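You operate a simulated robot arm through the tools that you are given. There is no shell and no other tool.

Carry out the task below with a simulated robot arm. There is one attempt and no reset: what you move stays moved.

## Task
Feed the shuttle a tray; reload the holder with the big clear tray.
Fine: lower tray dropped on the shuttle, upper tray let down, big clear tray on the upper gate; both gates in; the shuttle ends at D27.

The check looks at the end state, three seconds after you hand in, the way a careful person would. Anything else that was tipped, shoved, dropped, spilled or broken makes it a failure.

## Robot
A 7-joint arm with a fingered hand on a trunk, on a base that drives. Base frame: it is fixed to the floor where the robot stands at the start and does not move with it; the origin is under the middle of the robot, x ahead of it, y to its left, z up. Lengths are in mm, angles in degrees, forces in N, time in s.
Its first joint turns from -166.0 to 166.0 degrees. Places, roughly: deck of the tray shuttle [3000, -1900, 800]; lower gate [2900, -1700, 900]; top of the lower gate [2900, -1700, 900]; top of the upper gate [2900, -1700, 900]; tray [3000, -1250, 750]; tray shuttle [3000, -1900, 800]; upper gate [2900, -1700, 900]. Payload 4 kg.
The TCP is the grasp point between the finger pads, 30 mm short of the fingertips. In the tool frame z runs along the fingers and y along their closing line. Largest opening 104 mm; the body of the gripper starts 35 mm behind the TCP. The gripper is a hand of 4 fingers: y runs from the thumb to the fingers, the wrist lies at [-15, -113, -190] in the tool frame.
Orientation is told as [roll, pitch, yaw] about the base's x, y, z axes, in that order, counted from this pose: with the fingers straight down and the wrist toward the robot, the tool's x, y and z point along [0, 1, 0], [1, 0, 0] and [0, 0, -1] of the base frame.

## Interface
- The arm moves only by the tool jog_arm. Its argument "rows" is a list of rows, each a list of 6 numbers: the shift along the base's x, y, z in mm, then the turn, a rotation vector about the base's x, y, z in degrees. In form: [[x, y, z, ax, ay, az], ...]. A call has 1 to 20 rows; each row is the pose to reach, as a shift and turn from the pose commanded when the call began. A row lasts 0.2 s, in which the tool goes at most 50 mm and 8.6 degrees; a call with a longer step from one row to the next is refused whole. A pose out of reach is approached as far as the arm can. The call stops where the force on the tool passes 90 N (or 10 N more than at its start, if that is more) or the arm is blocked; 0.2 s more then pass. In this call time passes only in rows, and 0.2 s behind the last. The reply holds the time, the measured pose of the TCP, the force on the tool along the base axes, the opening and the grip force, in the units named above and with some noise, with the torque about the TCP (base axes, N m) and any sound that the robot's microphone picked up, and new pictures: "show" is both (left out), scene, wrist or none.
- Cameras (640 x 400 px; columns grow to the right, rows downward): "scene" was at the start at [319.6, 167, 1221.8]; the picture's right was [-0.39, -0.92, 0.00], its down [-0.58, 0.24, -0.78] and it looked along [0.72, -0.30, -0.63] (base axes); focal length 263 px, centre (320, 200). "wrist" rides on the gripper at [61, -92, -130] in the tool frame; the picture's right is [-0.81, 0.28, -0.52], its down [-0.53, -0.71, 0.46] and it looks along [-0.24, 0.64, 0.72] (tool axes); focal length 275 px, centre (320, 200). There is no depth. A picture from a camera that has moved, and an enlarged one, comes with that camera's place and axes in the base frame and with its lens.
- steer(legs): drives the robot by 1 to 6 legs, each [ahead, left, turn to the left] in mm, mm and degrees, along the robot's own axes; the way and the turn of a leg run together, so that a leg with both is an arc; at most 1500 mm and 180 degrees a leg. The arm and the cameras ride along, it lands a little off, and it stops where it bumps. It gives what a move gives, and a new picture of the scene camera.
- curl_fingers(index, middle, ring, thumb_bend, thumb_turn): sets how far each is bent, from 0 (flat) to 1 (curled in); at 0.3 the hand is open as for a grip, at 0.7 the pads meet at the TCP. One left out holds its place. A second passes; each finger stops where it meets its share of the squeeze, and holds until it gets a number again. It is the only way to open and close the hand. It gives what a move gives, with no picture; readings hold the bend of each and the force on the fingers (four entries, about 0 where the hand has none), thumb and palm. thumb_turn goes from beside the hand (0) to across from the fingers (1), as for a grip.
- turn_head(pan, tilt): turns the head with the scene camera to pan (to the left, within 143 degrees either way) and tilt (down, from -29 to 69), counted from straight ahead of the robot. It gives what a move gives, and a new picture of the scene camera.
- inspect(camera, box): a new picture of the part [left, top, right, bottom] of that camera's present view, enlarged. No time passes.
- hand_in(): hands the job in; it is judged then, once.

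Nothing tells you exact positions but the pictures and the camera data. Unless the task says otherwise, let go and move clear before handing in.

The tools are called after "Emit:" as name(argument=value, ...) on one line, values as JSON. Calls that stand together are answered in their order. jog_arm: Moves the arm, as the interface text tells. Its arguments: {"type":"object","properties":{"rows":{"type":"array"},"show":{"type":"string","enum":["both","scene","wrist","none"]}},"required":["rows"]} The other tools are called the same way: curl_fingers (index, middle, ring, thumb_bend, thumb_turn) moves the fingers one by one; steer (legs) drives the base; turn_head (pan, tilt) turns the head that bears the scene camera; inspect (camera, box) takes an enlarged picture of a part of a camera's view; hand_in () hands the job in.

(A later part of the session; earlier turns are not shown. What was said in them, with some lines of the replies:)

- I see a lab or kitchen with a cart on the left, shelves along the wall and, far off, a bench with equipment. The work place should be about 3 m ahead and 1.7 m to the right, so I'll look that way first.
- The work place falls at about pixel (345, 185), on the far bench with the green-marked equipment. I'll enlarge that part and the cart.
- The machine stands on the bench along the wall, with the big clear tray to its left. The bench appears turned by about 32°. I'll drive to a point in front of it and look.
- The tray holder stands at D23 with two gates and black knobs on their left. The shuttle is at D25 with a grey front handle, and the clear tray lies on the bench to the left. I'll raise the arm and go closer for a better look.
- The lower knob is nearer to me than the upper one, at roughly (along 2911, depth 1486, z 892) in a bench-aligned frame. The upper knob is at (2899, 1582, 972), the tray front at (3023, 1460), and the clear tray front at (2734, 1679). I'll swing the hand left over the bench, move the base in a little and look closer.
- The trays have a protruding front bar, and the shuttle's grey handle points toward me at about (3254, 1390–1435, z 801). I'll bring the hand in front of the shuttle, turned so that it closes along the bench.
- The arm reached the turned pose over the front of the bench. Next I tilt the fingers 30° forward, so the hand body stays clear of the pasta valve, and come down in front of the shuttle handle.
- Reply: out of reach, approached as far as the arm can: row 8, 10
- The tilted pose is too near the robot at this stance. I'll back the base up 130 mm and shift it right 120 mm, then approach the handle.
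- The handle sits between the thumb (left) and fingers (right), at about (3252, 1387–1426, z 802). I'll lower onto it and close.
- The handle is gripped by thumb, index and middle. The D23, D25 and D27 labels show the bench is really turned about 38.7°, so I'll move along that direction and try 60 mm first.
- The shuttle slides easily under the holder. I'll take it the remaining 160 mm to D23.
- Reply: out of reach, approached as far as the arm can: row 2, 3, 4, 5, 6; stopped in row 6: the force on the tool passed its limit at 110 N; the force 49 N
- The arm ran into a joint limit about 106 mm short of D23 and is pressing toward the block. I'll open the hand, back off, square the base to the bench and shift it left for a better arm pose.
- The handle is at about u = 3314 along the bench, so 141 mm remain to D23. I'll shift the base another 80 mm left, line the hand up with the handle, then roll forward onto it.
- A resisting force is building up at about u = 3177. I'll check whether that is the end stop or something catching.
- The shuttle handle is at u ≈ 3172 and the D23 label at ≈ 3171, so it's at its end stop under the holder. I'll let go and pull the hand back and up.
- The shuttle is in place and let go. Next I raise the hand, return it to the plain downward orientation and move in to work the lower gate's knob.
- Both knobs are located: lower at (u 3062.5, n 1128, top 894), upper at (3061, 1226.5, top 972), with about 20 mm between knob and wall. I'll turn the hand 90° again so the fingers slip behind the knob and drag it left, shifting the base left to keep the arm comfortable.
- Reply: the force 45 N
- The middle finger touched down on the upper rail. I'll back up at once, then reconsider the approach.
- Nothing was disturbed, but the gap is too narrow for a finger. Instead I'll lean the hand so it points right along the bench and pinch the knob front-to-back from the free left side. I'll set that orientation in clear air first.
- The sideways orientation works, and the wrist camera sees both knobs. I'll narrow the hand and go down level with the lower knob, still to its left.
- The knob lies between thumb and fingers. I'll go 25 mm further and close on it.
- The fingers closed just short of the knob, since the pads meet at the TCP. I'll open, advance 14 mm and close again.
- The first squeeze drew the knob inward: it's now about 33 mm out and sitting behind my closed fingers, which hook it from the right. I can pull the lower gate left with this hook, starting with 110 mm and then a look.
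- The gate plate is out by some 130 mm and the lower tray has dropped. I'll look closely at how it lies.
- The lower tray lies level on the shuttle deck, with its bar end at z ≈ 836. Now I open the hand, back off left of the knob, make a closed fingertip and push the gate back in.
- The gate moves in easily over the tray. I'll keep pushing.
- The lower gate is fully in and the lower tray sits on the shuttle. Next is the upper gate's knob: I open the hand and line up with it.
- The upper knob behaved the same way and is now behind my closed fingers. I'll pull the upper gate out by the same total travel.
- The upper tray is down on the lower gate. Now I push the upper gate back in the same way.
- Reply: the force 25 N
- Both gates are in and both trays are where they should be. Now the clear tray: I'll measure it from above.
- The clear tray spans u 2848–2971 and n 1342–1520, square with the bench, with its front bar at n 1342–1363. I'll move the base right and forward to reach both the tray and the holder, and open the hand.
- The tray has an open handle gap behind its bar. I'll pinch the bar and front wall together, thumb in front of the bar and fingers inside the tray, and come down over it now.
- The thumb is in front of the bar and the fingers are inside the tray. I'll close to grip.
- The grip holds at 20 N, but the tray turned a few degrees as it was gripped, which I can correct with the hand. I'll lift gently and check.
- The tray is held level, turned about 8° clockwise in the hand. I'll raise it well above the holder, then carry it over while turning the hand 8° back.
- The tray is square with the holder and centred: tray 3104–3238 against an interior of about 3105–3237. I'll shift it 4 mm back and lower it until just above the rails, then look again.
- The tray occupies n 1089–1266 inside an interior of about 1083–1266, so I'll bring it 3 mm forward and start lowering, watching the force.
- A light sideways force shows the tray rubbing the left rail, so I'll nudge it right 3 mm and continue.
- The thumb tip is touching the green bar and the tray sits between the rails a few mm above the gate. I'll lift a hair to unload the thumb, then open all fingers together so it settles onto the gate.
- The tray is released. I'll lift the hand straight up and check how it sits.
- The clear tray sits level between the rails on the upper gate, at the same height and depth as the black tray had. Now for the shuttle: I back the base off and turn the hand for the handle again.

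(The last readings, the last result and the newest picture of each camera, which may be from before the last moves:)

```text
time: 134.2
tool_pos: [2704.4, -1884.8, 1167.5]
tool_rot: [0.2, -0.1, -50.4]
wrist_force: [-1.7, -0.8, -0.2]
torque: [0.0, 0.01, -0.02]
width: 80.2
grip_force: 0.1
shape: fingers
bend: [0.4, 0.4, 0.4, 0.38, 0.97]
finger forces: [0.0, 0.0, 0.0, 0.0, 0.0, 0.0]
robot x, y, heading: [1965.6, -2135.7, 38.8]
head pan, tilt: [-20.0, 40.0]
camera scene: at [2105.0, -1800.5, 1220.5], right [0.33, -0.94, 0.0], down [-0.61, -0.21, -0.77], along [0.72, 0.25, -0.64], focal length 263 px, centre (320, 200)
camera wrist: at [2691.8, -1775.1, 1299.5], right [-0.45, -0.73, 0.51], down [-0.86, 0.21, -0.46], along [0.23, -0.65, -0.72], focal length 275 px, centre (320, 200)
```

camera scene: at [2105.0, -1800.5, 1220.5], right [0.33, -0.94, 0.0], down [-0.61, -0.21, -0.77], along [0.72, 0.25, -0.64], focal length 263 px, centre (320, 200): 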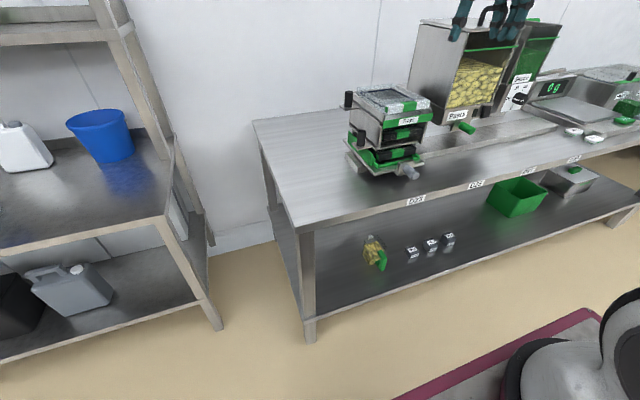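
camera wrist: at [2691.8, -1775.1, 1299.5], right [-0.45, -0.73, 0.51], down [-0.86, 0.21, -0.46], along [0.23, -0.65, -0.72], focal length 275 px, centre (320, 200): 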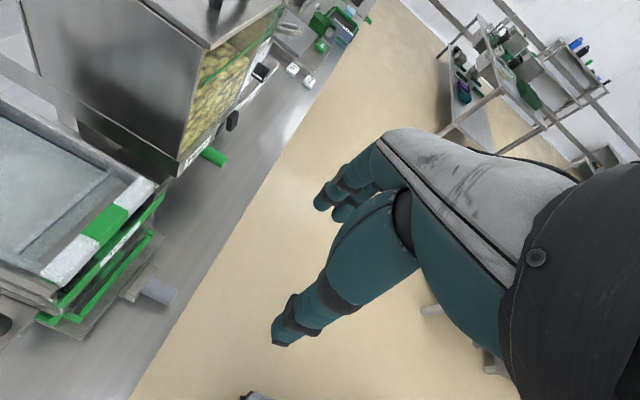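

Emit:
curl_fingers(index=0.3, middle=0.3, ring=0.3, thumb_bend=0.3)

Emit:
jog_arm(rows=[[0, 0, 0, 4.7, -5.9, 0], [0, 0, 0, 9.4, -11.7, 0], [0, 0, 0, 14.1, -17.6, 0], [0, 0, 0, 18.8, -23.4, 0], [0, 0, -45, 18.8, -23.4, 0], [0, 0, -90, 18.8, -23.4, 0], [0, 0, -135, 18.8, -23.4, 0], [2, -2, -180, 18.8, -23.4, 0], [4, -4, -225, 18.8, -23.4, 0], [6.3, -7.8, -270, 18.8, -23.4, 0], [6.3, -7.8, -315, 18.8, -23.4, 0], [6.3, -7.8, -352, 18.8, -23.4, 0]])

Emit:
inspect(camera="wrist", box=[100, 100, 400, 400])

```text
time: 135.2
tool_pos: [2704.2, -1884.3, 1168.6]
tool_rot: [0.2, 0.0, -50.3]
wrist_force: [-0.5, 0.1, -0.7]
torque: [-0.02, -0.05, 0.01]
width: 102.6
grip_force: 0.1
shape: fingers
bend: [0.3, 0.3, 0.3, 0.3, 0.97]
finger forces: [0.1, 0.0, 0.0, 0.0, 0.0, 0.1]
robot x, y, heading: [1965.2, -2133.2, 39.2]
head pan, tilt: [-20.0, 40.0]
```

```text
time: 137.8
tool_pos: [2688.1, -1887.7, 824.4]
tool_rot: [12.9, -6.2, -39.4]
wrist_force: [-2.5, 2.2, -9.0]
torque: [-0.1, -0.43, -0.08]
width: 102.9
grip_force: 0.1
shape: fingers
bend: [0.3, 0.3, 0.3, 0.3, 0.97]
finger forces: [0.0, 0.0, 0.1, 0.0, 0.0, 0.1]
out of reach, approached as far as the arm can: row 8, 9, 10, 11, 12
robot x, y, heading: [1964.4, -2136.8, 39.3]
head pan, tilt: [-20.0, 40.0]
camera scene: at [2106.7, -1800.0, 1220.1], right [0.33, -0.94, 0.0], down [-0.61, -0.21, -0.76], along [0.72, 0.25, -0.64], focal length 263 px, centre (320, 200)
camera wrist: at [2625.1, -1797.7, 954.8], right [-0.39, -0.85, 0.35], down [-0.77, 0.09, -0.64], along [0.51, -0.52, -0.69], focal length 275 px, centre (320, 200)
```

scene: 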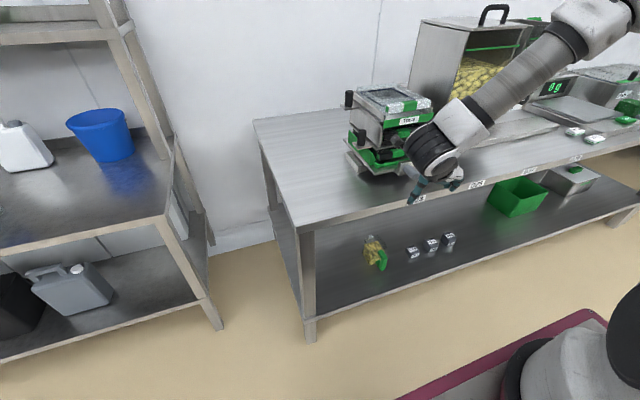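
wrist: 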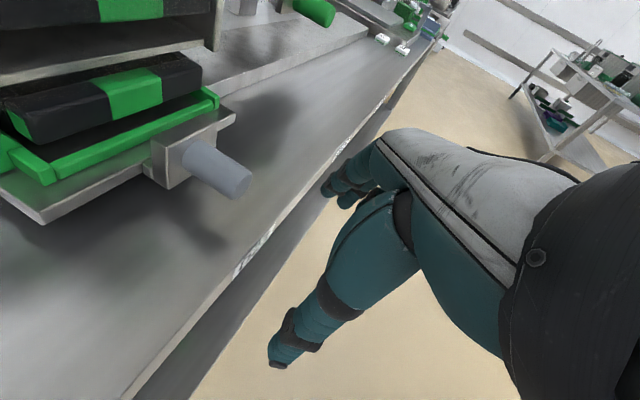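

```text
1.33 times, centred on (250, 250) of wrist
camera zoom: at [2625.1, -1797.7, 954.8], right [-0.39, -0.85, 0.35], down [-0.77, 0.09, -0.64], along [0.51, -0.52, -0.69], focal length 367 px, centre (413, 133)
```

zoom: 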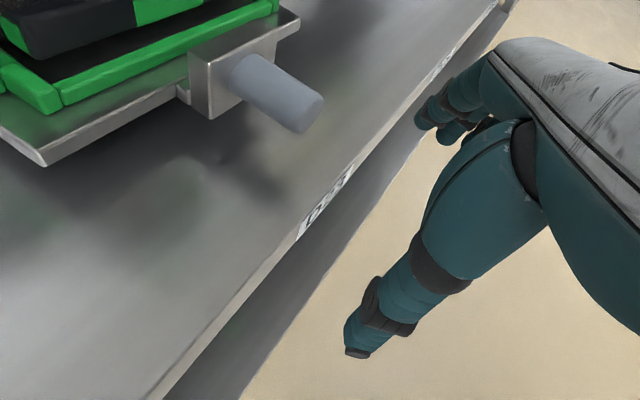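

The arm is at its inner limit again on this side. I'll shift the base 110 mm left and bring the hand back right by the same amount.

Emit:
steer(legs=[[0, 110, 0]])

Emit:
jog_arm(rows=[[17.2, -21.5, 10, 0, 0, 0], [34.4, -42.9, 15, 0, 0, 0], [51.6, -64.4, 15, 0, 0, 0], [68.8, -85.8, 10, 0, 0, 0], [68.8, -85.8, 0, 0, 0, 0]])

Emit:
inspect(camera="wrist", box=[100, 100, 400, 400])

```text
time: 139.0
tool_pos: [2612.7, -1802.1, 817.8]
tool_rot: [12.4, -5.2, -39.3]
wrist_force: [-0.4, -0.5, -0.4]
torque: [-0.01, -0.01, 0.02]
width: 103.3
grip_force: 0.1
shape: fingers
bend: [0.3, 0.3, 0.3, 0.3, 0.97]
finger forces: [0.1, 0.1, 0.1, 0.0, 0.0, 0.0]
robot x, y, heading: [1893.8, -2046.6, 39.0]
head pan, tilt: [-20.0, 40.0]
camera scene: at [2034.4, -1713.7, 1220.5], right [0.33, -0.94, 0.0], down [-0.61, -0.21, -0.77], along [0.72, 0.25, -0.64], focal length 263 px, centre (320, 200)
```

scene: 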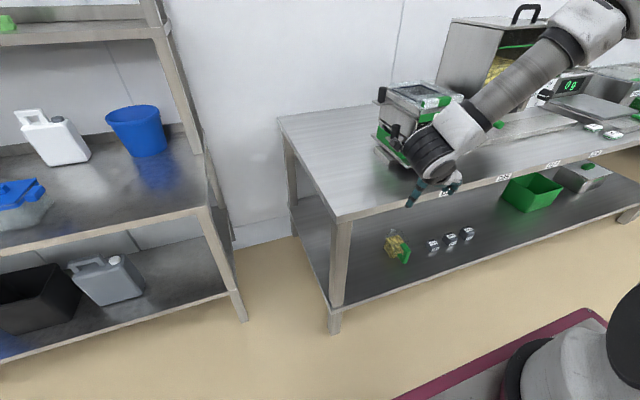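

```text
time: 140.2
tool_pos: [2681.2, -1885.3, 816.3]
tool_rot: [12.5, -5.2, -39.3]
wrist_force: [1.0, 0.4, 0.0]
torque: [-0.01, -0.01, -0.01]
width: 103.1
grip_force: 0.1
shape: fingers
bend: [0.3, 0.3, 0.3, 0.3, 0.97]
finger forces: [0.0, 0.0, 0.1, 0.1, 0.1, 0.0]
robot x, y, heading: [1888.6, -2050.2, 39.2]
head pan, tilt: [-20.0, 40.0]
camera scene: at [2034.4, -1713.7, 1220.5], right [0.33, -0.94, 0.0], down [-0.61, -0.21, -0.77], along [0.72, 0.25, -0.64], focal length 263 px, centre (320, 200)
camera wrist: at [2620.5, -1794.9, 949.0], right [-0.38, -0.85, 0.35], down [-0.78, 0.09, -0.62], along [0.5, -0.51, -0.7], focal length 275 px, centre (320, 200)
```

scene: 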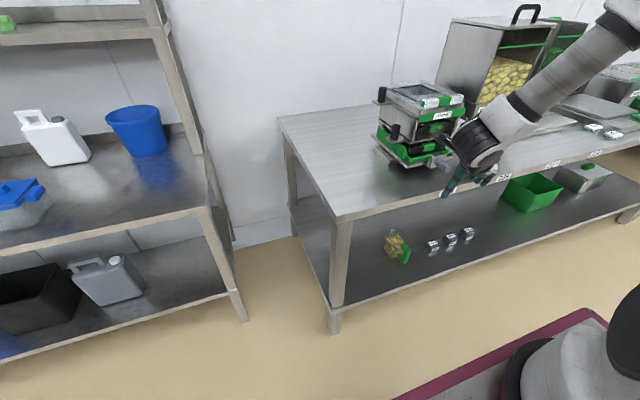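
wrist: 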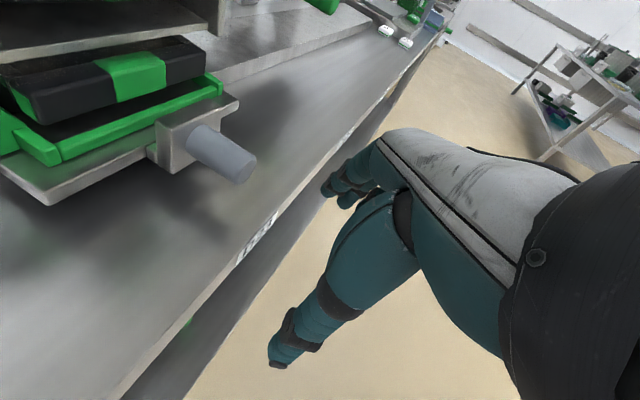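

```text
1.33 times, centred on (250, 250) of wrist
camera zoom: at [2620.5, -1794.9, 949.0], right [-0.38, -0.85, 0.35], down [-0.78, 0.09, -0.62], along [0.5, -0.51, -0.7], focal length 367 px, centre (413, 133)
```

zoom: 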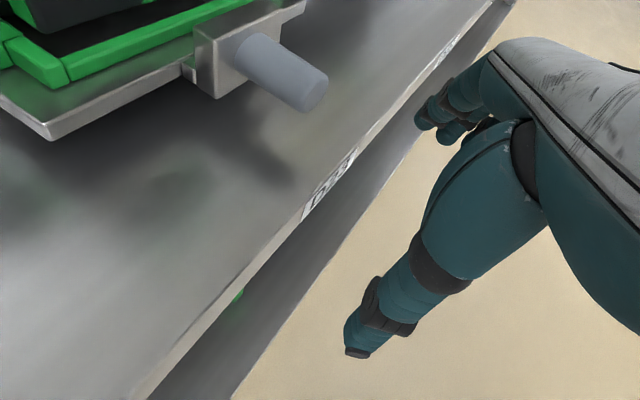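

Emit:
jog_arm(rows=[[7, -8.6, 5, 0, 0, -5.9], [13.8, -17.2, 5, 0, 0, -11.7]], show="none")

Emit:
jog_arm(rows=[[0, 0, 0, 5, -3.4, 0.3], [0, 0, 0, 10, -6.9, 0.5], [0, 0, 0, 15.05, -10.3, 0.8]])

Emit:
inspect(camera="wrist", box=[100, 100, 400, 400])

```text
time: 140.8
tool_pos: [2695.7, -1903.4, 820.7]
tool_rot: [12.3, -5.2, -51.1]
wrist_force: [0.3, -0.2, 0.2]
torque: [0.0, 0.03, -0.01]
width: 103.1
grip_force: 0.1
shape: fingers
bend: [0.3, 0.3, 0.3, 0.3, 0.97]
finger forces: [0.0, 0.1, 0.1, 0.0, 0.1, 0.0]
robot x, y, heading: [1892.3, -2048.0, 39.1]
head pan, tilt: [-20.0, 40.0]
```

```text
time: 141.6
tool_pos: [2695.9, -1902.5, 823.2]
tool_rot: [30.0, 0.0, -51.0]
wrist_force: [0.3, 0.4, 0.1]
torque: [0.0, -0.01, -0.02]
width: 103.2
grip_force: 0.0
shape: fingers
bend: [0.3, 0.3, 0.3, 0.3, 0.97]
finger forces: [0.0, 0.0, 0.0, 0.0, 0.1, 0.0]
robot x, y, heading: [1887.4, -2048.0, 39.0]
head pan, tilt: [-20.0, 40.0]
camera scene: at [2034.2, -1713.4, 1220.5], right [0.33, -0.94, 0.0], down [-0.61, -0.21, -0.77], along [0.72, 0.25, -0.64], focal length 263 px, centre (320, 200)
camera wrist: at [2626.8, -1839.3, 966.5], right [-0.57, -0.82, 0.04], down [-0.63, 0.41, -0.66], along [0.52, -0.4, -0.75], focal length 275 px, centre (320, 200)
```

scene: 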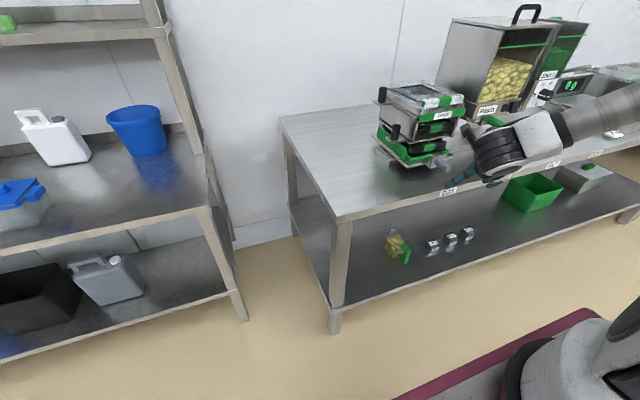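
wrist: 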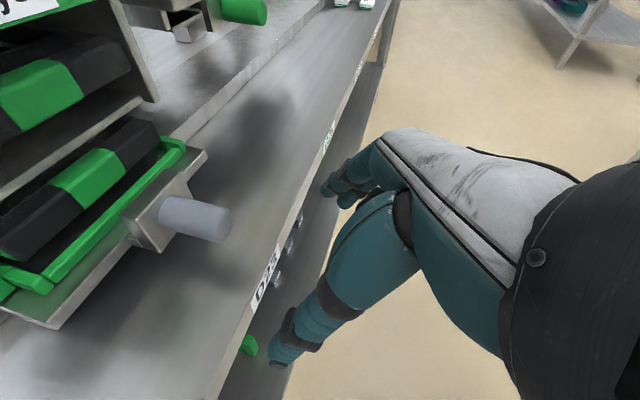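

```text
1.33 times, centred on (250, 250) of wrist
camera zoom: at [2626.8, -1839.3, 966.5], right [-0.57, -0.82, 0.04], down [-0.63, 0.41, -0.66], along [0.52, -0.4, -0.75], focal length 367 px, centre (413, 133)
```

zoom: 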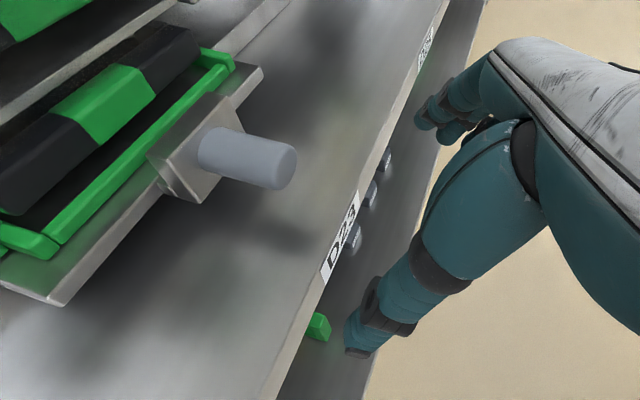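

Emit:
jog_arm(rows=[[23, 17, -8, 0, 0, 0], [46, 34.3, -8, 0, 0, 0], [69, 51.4, -8, 0, 0, 0]], show="none")

Emit:
inspect(camera="wrist", box=[100, 100, 400, 400])

```text
time: 142.4
tool_pos: [2766.0, -1852.7, 816.1]
tool_rot: [30.0, 0.1, -51.1]
wrist_force: [-0.1, -0.1, -0.5]
torque: [0.02, 0.01, 0.02]
width: 103.2
grip_force: 0.0
shape: fingers
bend: [0.3, 0.3, 0.3, 0.3, 0.97]
finger forces: [0.1, 0.0, 0.0, 0.0, 0.0, 0.0]
robot x, y, heading: [1891.4, -2050.5, 39.0]
head pan, tilt: [-20.0, 40.0]
```

```text
1.33 times, centred on (250, 250) of wrist
camera zoom: at [2697.8, -1788.5, 959.9], right [-0.57, -0.82, 0.04], down [-0.63, 0.41, -0.66], along [0.52, -0.41, -0.75], focal length 367 px, centre (413, 133)
```

zoom: 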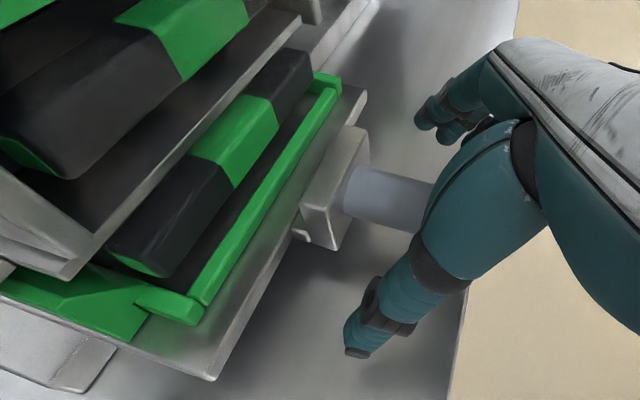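

Emit:
curl_fingers(index=0.75, middle=0.75, ring=0.7, thumb_bend=0.7)

Emit:
jog_arm(rows=[[4, -5, 0, 0, 0, 0], [12, -15, 0, 0, 0, 0], [22, -27.5, 0, 0, 0, 0], [32, -40, 0, 0, 0, 0], [37.5, -46.8, 0, 0, 0, 0]])

Emit:
inspect(camera="scene", box=[360, 70, 520, 200])

```text
time: 143.4
tool_pos: [2765.6, -1852.5, 815.2]
tool_rot: [29.9, 0.1, -51.1]
wrist_force: [8.8, -6.4, -9.0]
torque: [-0.1, -0.11, -0.05]
width: 20.2
grip_force: 12.5
shape: fingers
bend: [0.61, 0.65, 0.7, 0.64, 0.97]
finger forces: [9.1, 10.0, 0.0, 0.0, 5.9, 0.1]
robot x, y, heading: [1892.0, -2048.6, 39.2]
head pan, tilt: [-20.0, 40.0]
```

```text
time: 144.6
tool_pos: [2802.8, -1900.5, 816.4]
tool_rot: [29.8, 0.0, -51.1]
wrist_force: [2.0, 2.6, -1.1]
torque: [0.03, -0.07, 0.09]
width: 21.1
grip_force: 9.9
shape: fingers
bend: [0.71, 0.71, 0.7, 0.59, 0.96]
finger forces: [4.6, 5.0, 0.1, 0.0, 10.2, 0.0]
robot x, y, heading: [1895.0, -2045.4, 38.9]
head pan, tilt: [-20.0, 40.0]
camera scene: at [2034.5, -1713.6, 1220.5], right [0.33, -0.94, 0.0], down [-0.61, -0.21, -0.77], along [0.72, 0.25, -0.64], focal length 263 px, centre (320, 200)
camera wrist: at [2734.5, -1836.1, 959.9], right [-0.57, -0.82, 0.04], down [-0.63, 0.41, -0.66], along [0.52, -0.41, -0.75], focal length 275 px, centre (320, 200)
```

scene: 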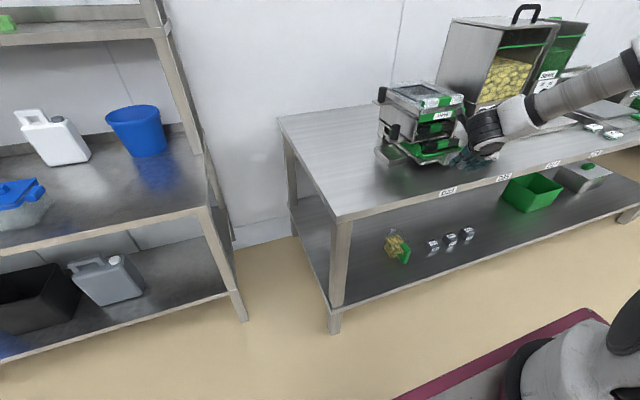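
wrist: 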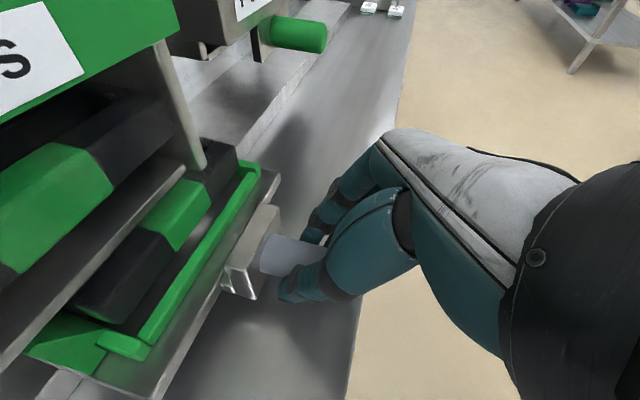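

```text
3.08 times, centred on (440, 135) of scene
camera zoom: at [2034.5, -1713.6, 1220.5], right [0.33, -0.94, 0.0], down [-0.61, -0.21, -0.77], along [0.72, 0.25, -0.64], focal length 809 px, centre (-49, 400)
```

zoom: 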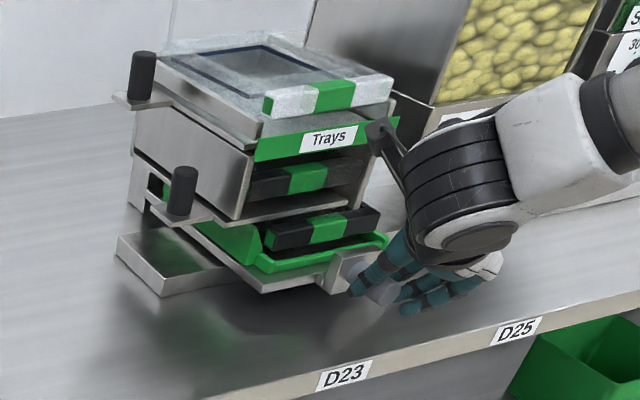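

The shuttle and tray move together smoothly. I'll carry on along the rail by driving the base to the right with the handle held.

Emit:
steer(legs=[[0, -150, 0]])

Emit:
inspect(camera="wrist", box=[0, 0, 640, 400])

```text
time: 146.0
tool_pos: [2896.8, -2016.8, 816.7]
tool_rot: [29.8, 0.0, -51.1]
wrist_force: [6.8, 2.4, 1.1]
torque: [0.01, -0.15, 0.07]
width: 20.6
grip_force: 10.0
shape: fingers
bend: [0.71, 0.71, 0.7, 0.6, 0.96]
finger forces: [5.4, 5.6, 0.1, 0.0, 9.4, 0.1]
robot x, y, heading: [1985.2, -2163.9, 38.9]
head pan, tilt: [-20.0, 40.0]
camera scene: at [2129.4, -1829.7, 1220.5], right [0.33, -0.95, 0.0], down [-0.61, -0.21, -0.77], along [0.72, 0.25, -0.64], focal length 263 px, centre (320, 200)
```

scene: 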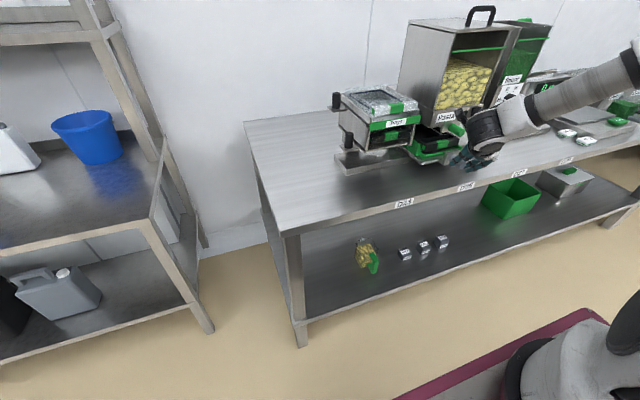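

```text
1.00 times, centred on (320, 200) of wrist (not enlarged: the box is as wide or as high as the picture)
camera zoom: at [2829.0, -1953.5, 959.6], right [-0.58, -0.82, 0.04], down [-0.63, 0.41, -0.66], along [0.52, -0.41, -0.75], focal length 275 px, centre (320, 200)
```

zoom: 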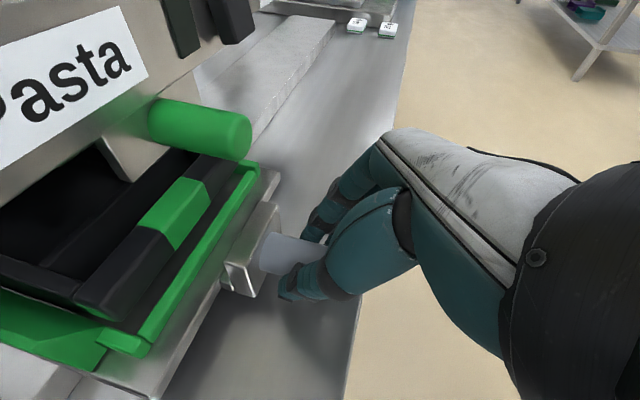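

Emit:
steer(legs=[[0, -160, 0]])

Emit:
inspect(camera="wrist", box=[0, 0, 640, 400])

Emit:
inspect(camera="scene", box=[380, 100, 600, 240])

```text
time: 147.4
tool_pos: [2998.1, -2144.1, 816.1]
tool_rot: [30.0, 0.0, -51.3]
wrist_force: [9.6, 5.5, -2.4]
torque: [0.06, -0.18, -0.01]
width: 21.0
grip_force: 10.5
shape: fingers
bend: [0.71, 0.71, 0.7, 0.59, 0.96]
finger forces: [5.1, 5.6, 0.0, 0.1, 9.2, 0.1]
robot x, y, heading: [2092.3, -2286.8, 38.8]
head pan, tilt: [-20.0, 40.0]
camera scene: at [2231.1, -1954.3, 1220.4], right [0.32, -0.95, 0.0], down [-0.61, -0.21, -0.77], along [0.72, 0.25, -0.64], focal length 263 px, centre (320, 200)
```

scene: 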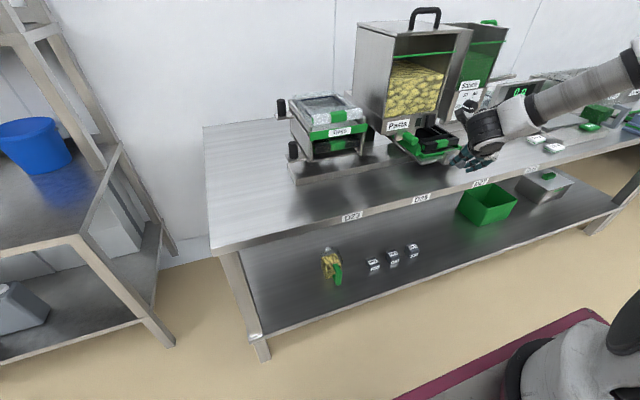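

```text
1.00 times, centred on (320, 200) of wrist (not enlarged: the box is as wide or as high as the picture)
camera zoom: at [2930.5, -2080.4, 959.6], right [-0.58, -0.81, 0.04], down [-0.63, 0.41, -0.66], along [0.52, -0.41, -0.75], focal length 275 px, centre (320, 200)
```

zoom: 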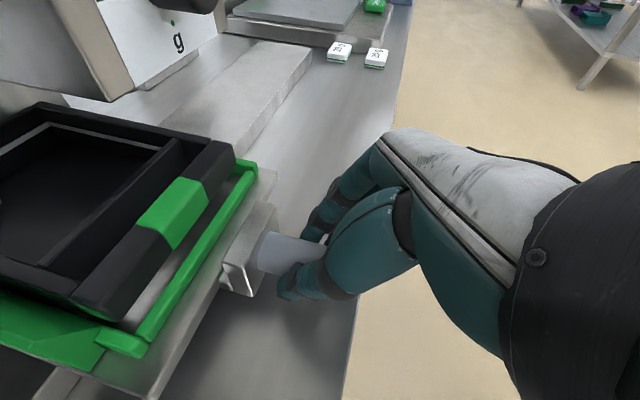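

```text
2.86 times, centred on (490, 170) of scene
camera zoom: at [2231.1, -1954.3, 1220.4], right [0.32, -0.95, 0.0], down [-0.61, -0.21, -0.77], along [0.72, 0.25, -0.64], focal length 751 px, centre (-166, 286)
```

zoom: 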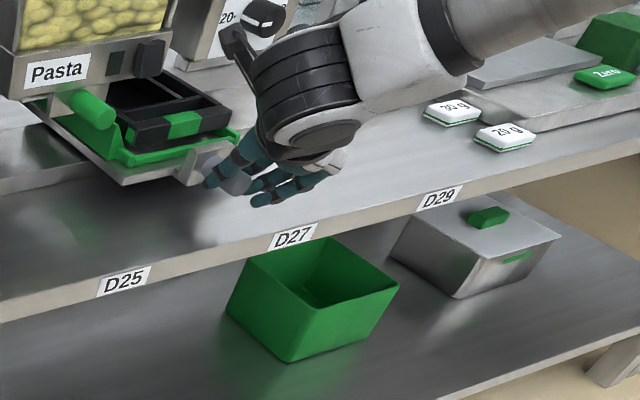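

The labels give D25 = 3390, D27 = 3611 and D29 = 3831, and the handle is at about 3541. I'll move it 62 mm more with the arm, then measure.

Emit:
jog_arm(rows=[[6, -7.8, 0, 0, 0, 0], [15.6, -19.5, 0, 0, 0, 0], [25, -31.2, 0, 0, 0, 0], [34, -42.5, 0, 0, 0, 0], [38.8, -48.4, 0, 0, 0, 0]])

Emit:
inspect(camera="wrist", box=[150, 150, 400, 400])

Emit:
inspect(camera="scene", box=[410, 110, 530, 200])

```text
time: 148.6
tool_pos: [3037.8, -2192.2, 817.0]
tool_rot: [29.9, 0.0, -51.4]
wrist_force: [7.8, 7.5, -10.5]
torque: [-0.07, -0.15, 0.01]
width: 20.8
grip_force: 9.9
shape: fingers
bend: [0.71, 0.71, 0.7, 0.59, 0.96]
finger forces: [4.2, 5.7, 0.1, 0.0, 9.9, 0.0]
robot x, y, heading: [2087.4, -2288.5, 38.7]
head pan, tilt: [-20.0, 40.0]
camera scene: at [2231.4, -1954.2, 1220.3], right [0.32, -0.95, 0.0], down [-0.61, -0.21, -0.77], along [0.72, 0.25, -0.64], focal length 263 px, centre (320, 200)
camera wrist: at [2969.3, -2128.8, 960.6], right [-0.58, -0.81, 0.04], down [-0.63, 0.41, -0.66], along [0.52, -0.41, -0.75], focal length 275 px, centre (320, 200)
```

scene: 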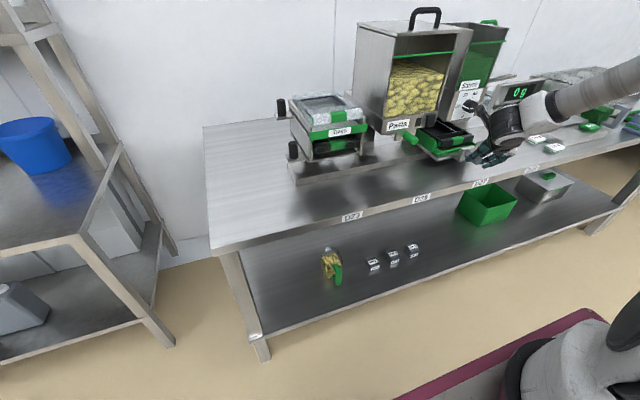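
wrist: 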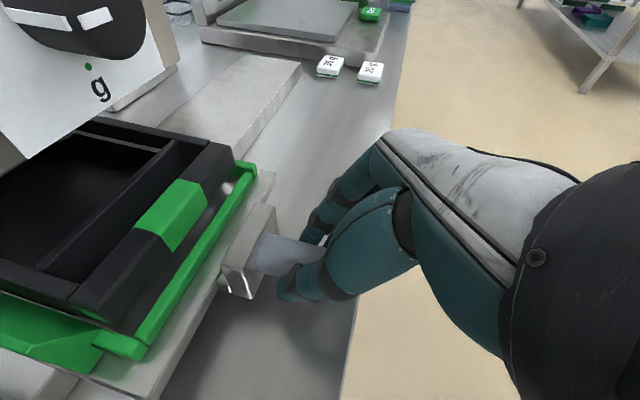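

```text
1.60 times, centred on (275, 275) of wrist
camera zoom: at [2969.3, -2128.8, 960.6], right [-0.58, -0.81, 0.04], down [-0.63, 0.41, -0.66], along [0.52, -0.41, -0.75], focal length 440 px, centre (392, 80)
```

zoom: 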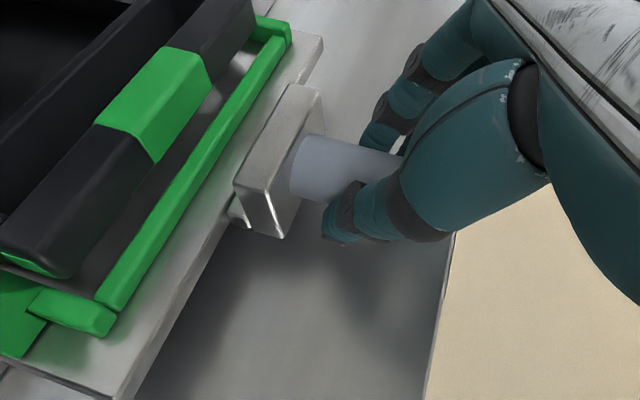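

```text
4.44 times, centred on (470, 155) of scene
camera zoom: at [2231.4, -1954.2, 1220.3], right [0.32, -0.95, 0.0], down [-0.61, -0.21, -0.77], along [0.72, 0.25, -0.64], focal length 1169 px, centre (-347, 400)
```

zoom: 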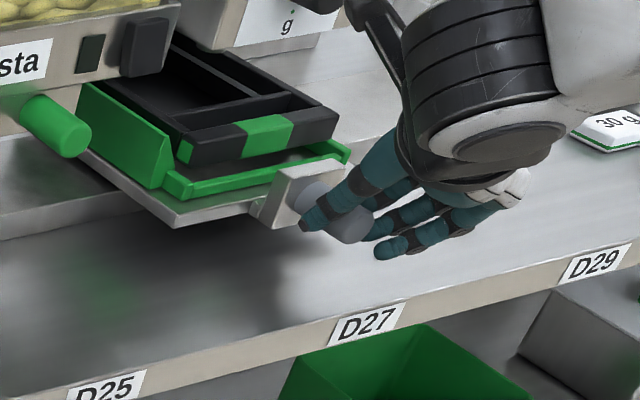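

Emit:
jog_arm(rows=[[4.4, -5.5, 0, 0, 0, 0], [8.4, -10.5, 0, 0, 0, 0]], show="none")

Emit:
curl_fingers(index=0.3, middle=0.3, ring=0.3, thumb_bend=0.3)

Emit:
jog_arm(rows=[[-15.6, -12.5, 0, 0, 0, 0], [-39, -31.3, 0, 0, 0, 0], [-62.4, -50, 0, 0, 0, 0]])

Emit:
inspect(camera="wrist", box=[100, 100, 400, 400])

Emit:
inspect(camera="scene", box=[410, 110, 530, 200])

```text
time: 149.2
tool_pos: [3044.8, -2203.7, 816.8]
tool_rot: [29.9, 0.0, -51.3]
wrist_force: [3.9, 7.6, -5.2]
torque: [0.0, -0.06, 0.06]
width: 20.9
grip_force: 10.6
shape: fingers
bend: [0.71, 0.71, 0.7, 0.59, 0.96]
finger forces: [3.7, 4.4, 0.0, 0.0, 12.0, 0.0]
robot x, y, heading: [2090.5, -2287.2, 39.1]
head pan, tilt: [-20.0, 40.0]
```

```text
time: 150.2
tool_pos: [3045.3, -2204.0, 816.2]
tool_rot: [30.0, 0.0, -51.4]
wrist_force: [0.2, 0.1, 0.1]
torque: [0.0, 0.01, 0.02]
width: 102.5
grip_force: 0.1
shape: fingers
bend: [0.3, 0.3, 0.3, 0.3, 0.97]
finger forces: [0.0, 0.0, 0.0, 0.0, 0.0, 0.0]
robot x, y, heading: [2087.2, -2285.8, 38.7]
head pan, tilt: [-20.0, 40.0]
```

```text
time: 151.0
tool_pos: [2980.6, -2253.5, 814.7]
tool_rot: [30.1, 0.0, -51.3]
wrist_force: [0.6, 0.1, 0.4]
torque: [-0.02, 0.0, -0.06]
width: 102.7
grip_force: 0.0
shape: fingers
bend: [0.3, 0.3, 0.3, 0.3, 0.97]
finger forces: [0.0, 0.0, 0.0, 0.0, 0.0, 0.1]
robot x, y, heading: [2086.5, -2286.3, 38.9]
head pan, tilt: [-20.0, 40.0]
camera scene: at [2230.7, -1954.2, 1220.5], right [0.32, -0.95, 0.0], down [-0.61, -0.21, -0.77], along [0.72, 0.25, -0.64], focal length 263 px, centre (320, 200)
camera wrist: at [2913.0, -2190.5, 958.0], right [-0.58, -0.82, 0.04], down [-0.63, 0.41, -0.66], along [0.52, -0.41, -0.75], focal length 275 px, centre (320, 200)
```

scene: 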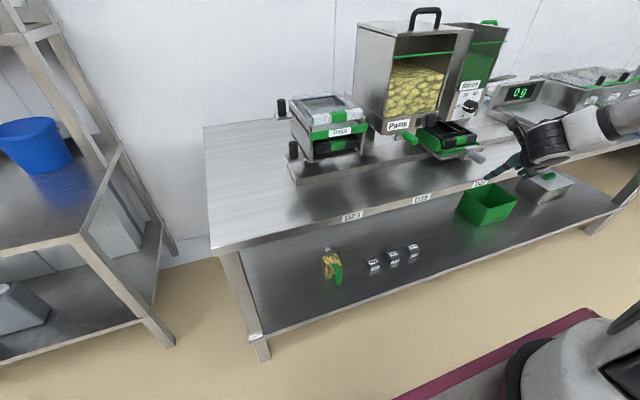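
wrist: 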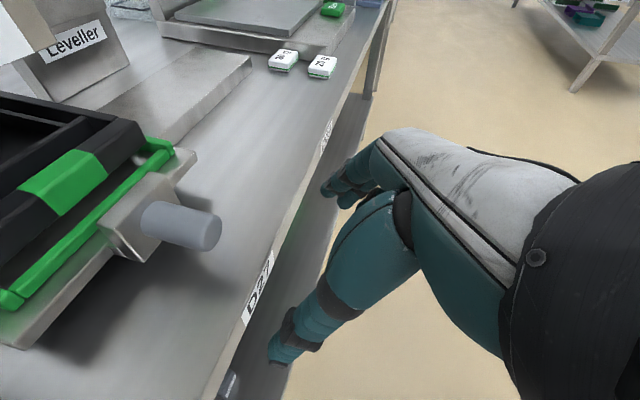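

```text
1.33 times, centred on (250, 250) of wrist
camera zoom: at [2913.0, -2190.5, 958.0], right [-0.58, -0.82, 0.04], down [-0.63, 0.41, -0.66], along [0.52, -0.41, -0.75], focal length 367 px, centre (413, 133)
```

zoom: 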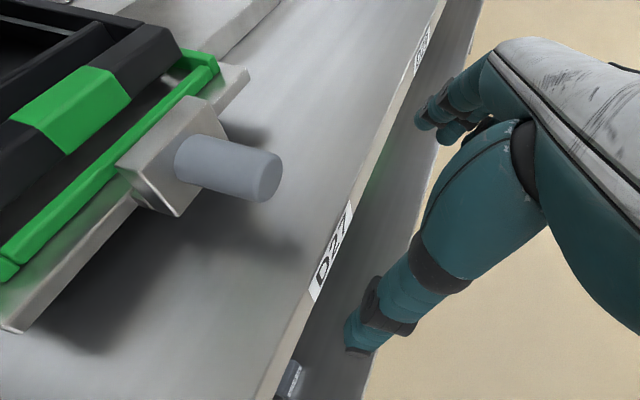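

```text
4.44 times, centred on (470, 155) of scene
camera zoom: at [2230.7, -1954.2, 1220.5], right [0.32, -0.95, 0.0], down [-0.61, -0.21, -0.77], along [0.72, 0.25, -0.64], focal length 1169 px, centre (-347, 400)
```

zoom: 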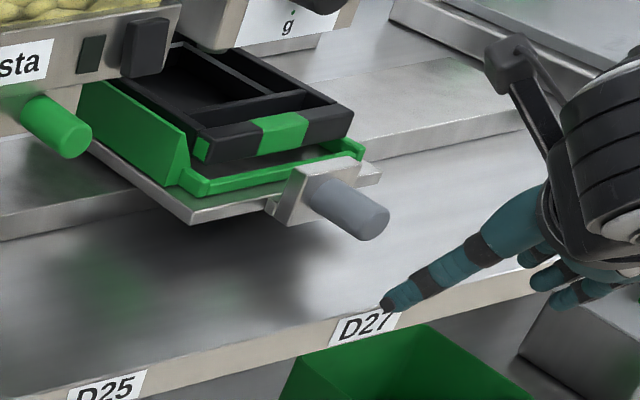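

The handle now reads ≈3613 against the D27 label at ≈3611, about the same offset it had at D25. I'll raise the hand clear and check everything once more.

Emit:
jog_arm(rows=[[-15.6, -12.5, 20, 0, 0, 0], [-23.4, -18.8, 60, 0, 0, 0], [-23.4, -18.8, 100, 0, 0, 0], [-23.4, -18.8, 140, 0, 0, 0], [-23.4, -18.8, 180, 0, 0, 0]], show="none")

Emit:
steer(legs=[[-200, 0, 0]])

Emit:
inspect(camera="scene", box=[280, 70, 540, 230])

Emit:
inspect(camera="scene", box=[280, 80, 400, 190])

Emit:
inspect(camera="scene", box=[390, 90, 510, 190])

```text
time: 152.2
tool_pos: [2955.7, -2272.1, 993.7]
tool_rot: [30.0, 0.0, -51.4]
wrist_force: [-0.7, 0.1, 0.2]
torque: [0.01, -0.02, 0.01]
width: 102.8
grip_force: 0.0
shape: fingers
bend: [0.3, 0.3, 0.3, 0.3, 0.97]
finger forces: [0.0, 0.1, 0.0, 0.0, 0.1, 0.0]
robot x, y, heading: [2089.6, -2290.2, 38.5]
head pan, tilt: [-20.0, 40.0]
```

```text
time: 153.8
tool_pos: [2798.7, -2396.3, 995.6]
tool_rot: [30.1, -0.1, -51.3]
wrist_force: [0.6, 0.6, 0.2]
torque: [-0.03, -0.03, 0.03]
width: 102.7
grip_force: 0.0
shape: fingers
bend: [0.3, 0.3, 0.3, 0.3, 0.97]
finger forces: [0.0, 0.1, 0.0, 0.0, 0.0, 0.1]
robot x, y, heading: [1930.2, -2414.9, 38.9]
head pan, tilt: [-20.0, 40.0]
camera scene: at [2072.6, -2081.3, 1220.5], right [0.33, -0.95, 0.0], down [-0.61, -0.21, -0.77], along [0.72, 0.25, -0.64], focal length 263 px, centre (320, 200)
```

scene: 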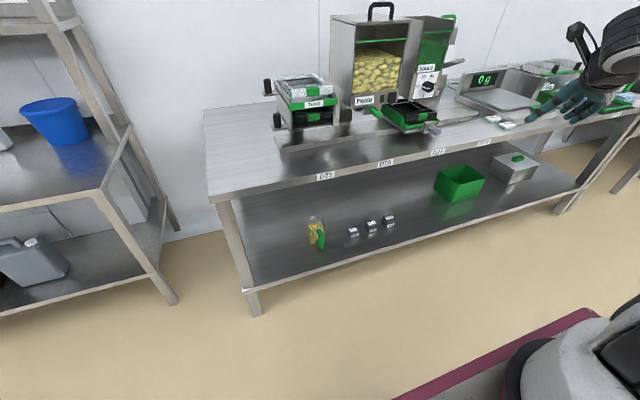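

```text
2.46 times, centred on (410, 150) of scene
camera zoom: at [2072.6, -2081.3, 1220.5], right [0.33, -0.95, 0.0], down [-0.61, -0.21, -0.77], along [0.72, 0.25, -0.64], focal length 647 px, centre (98, 323)
```

zoom: 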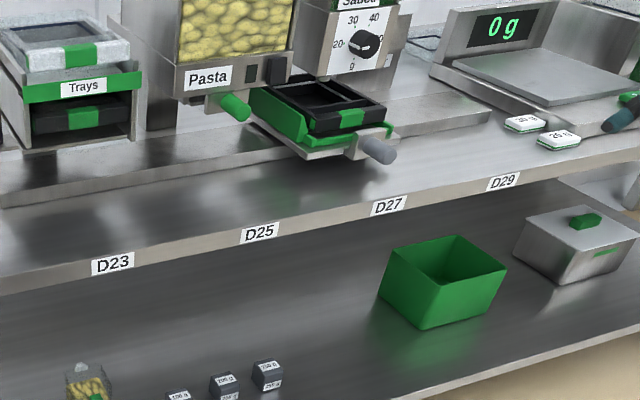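

```text
3.64 times, centred on (340, 135) of scene
camera zoom: at [2072.6, -2081.3, 1220.5], right [0.33, -0.95, 0.0], down [-0.61, -0.21, -0.77], along [0.72, 0.25, -0.64], focal length 956 px, centre (247, 436)
```

zoom: 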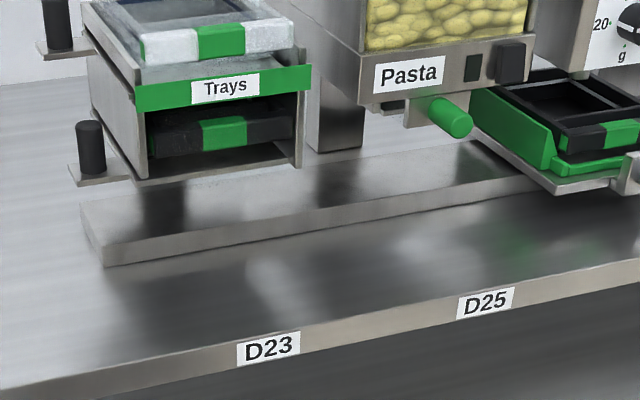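

```text
4.00 times, centred on (450, 140) of scene
camera zoom: at [2072.6, -2081.3, 1220.5], right [0.33, -0.95, 0.0], down [-0.61, -0.21, -0.77], along [0.72, 0.25, -0.64], focal length 1052 px, centre (-200, 440)
```

zoom: 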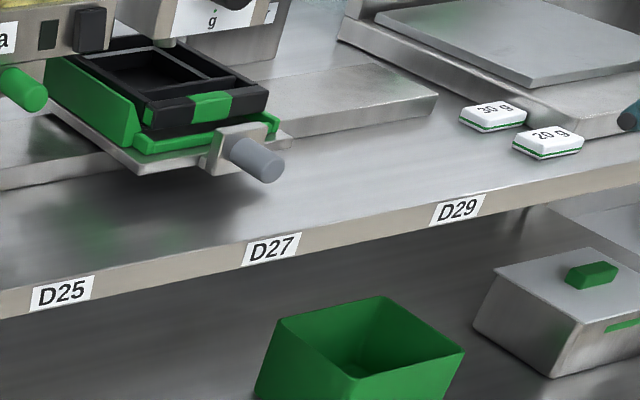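

The end state checks out. One tray is on the shuttle at D27, the other is down on the lower gate, and the big clear tray is level on the upper gate. Both gates are in, and the scale, weights and valve look untouched. The hand is open and clear, so I'm handing in.

Emit:
hand_in()

```text
The job is handed in.
```

The job is handed in. The lower tray went onto the shuttle, the upper tray came down to the lower gate, and the big clear tray is on the upper gate. Both gates are pushed fully in.

- **Shuttle:** it ended at D27, with its handle about 2 mm from where I measure the label. My camera readings vary by a few mm, so it may be slightly off.
- **Clear tray:** I let it go about 3 mm above the gate. It sits level between the rails, at about the height and depth the black tray had there.
- **Contacts on the way:** a finger pressed on the holder's upper rail once (about 40 N), and the thumb tip touched the green "Trays" bar as I set the clear tray down. The arm also pressed hard against the shuttle's handle block once when it reached its limit on the first move toward D23. Nothing looked moved or damaged afterwards.

The pasta valve, sauce unit, scale and weights look untouched, and the hand is open and clear of the bench.
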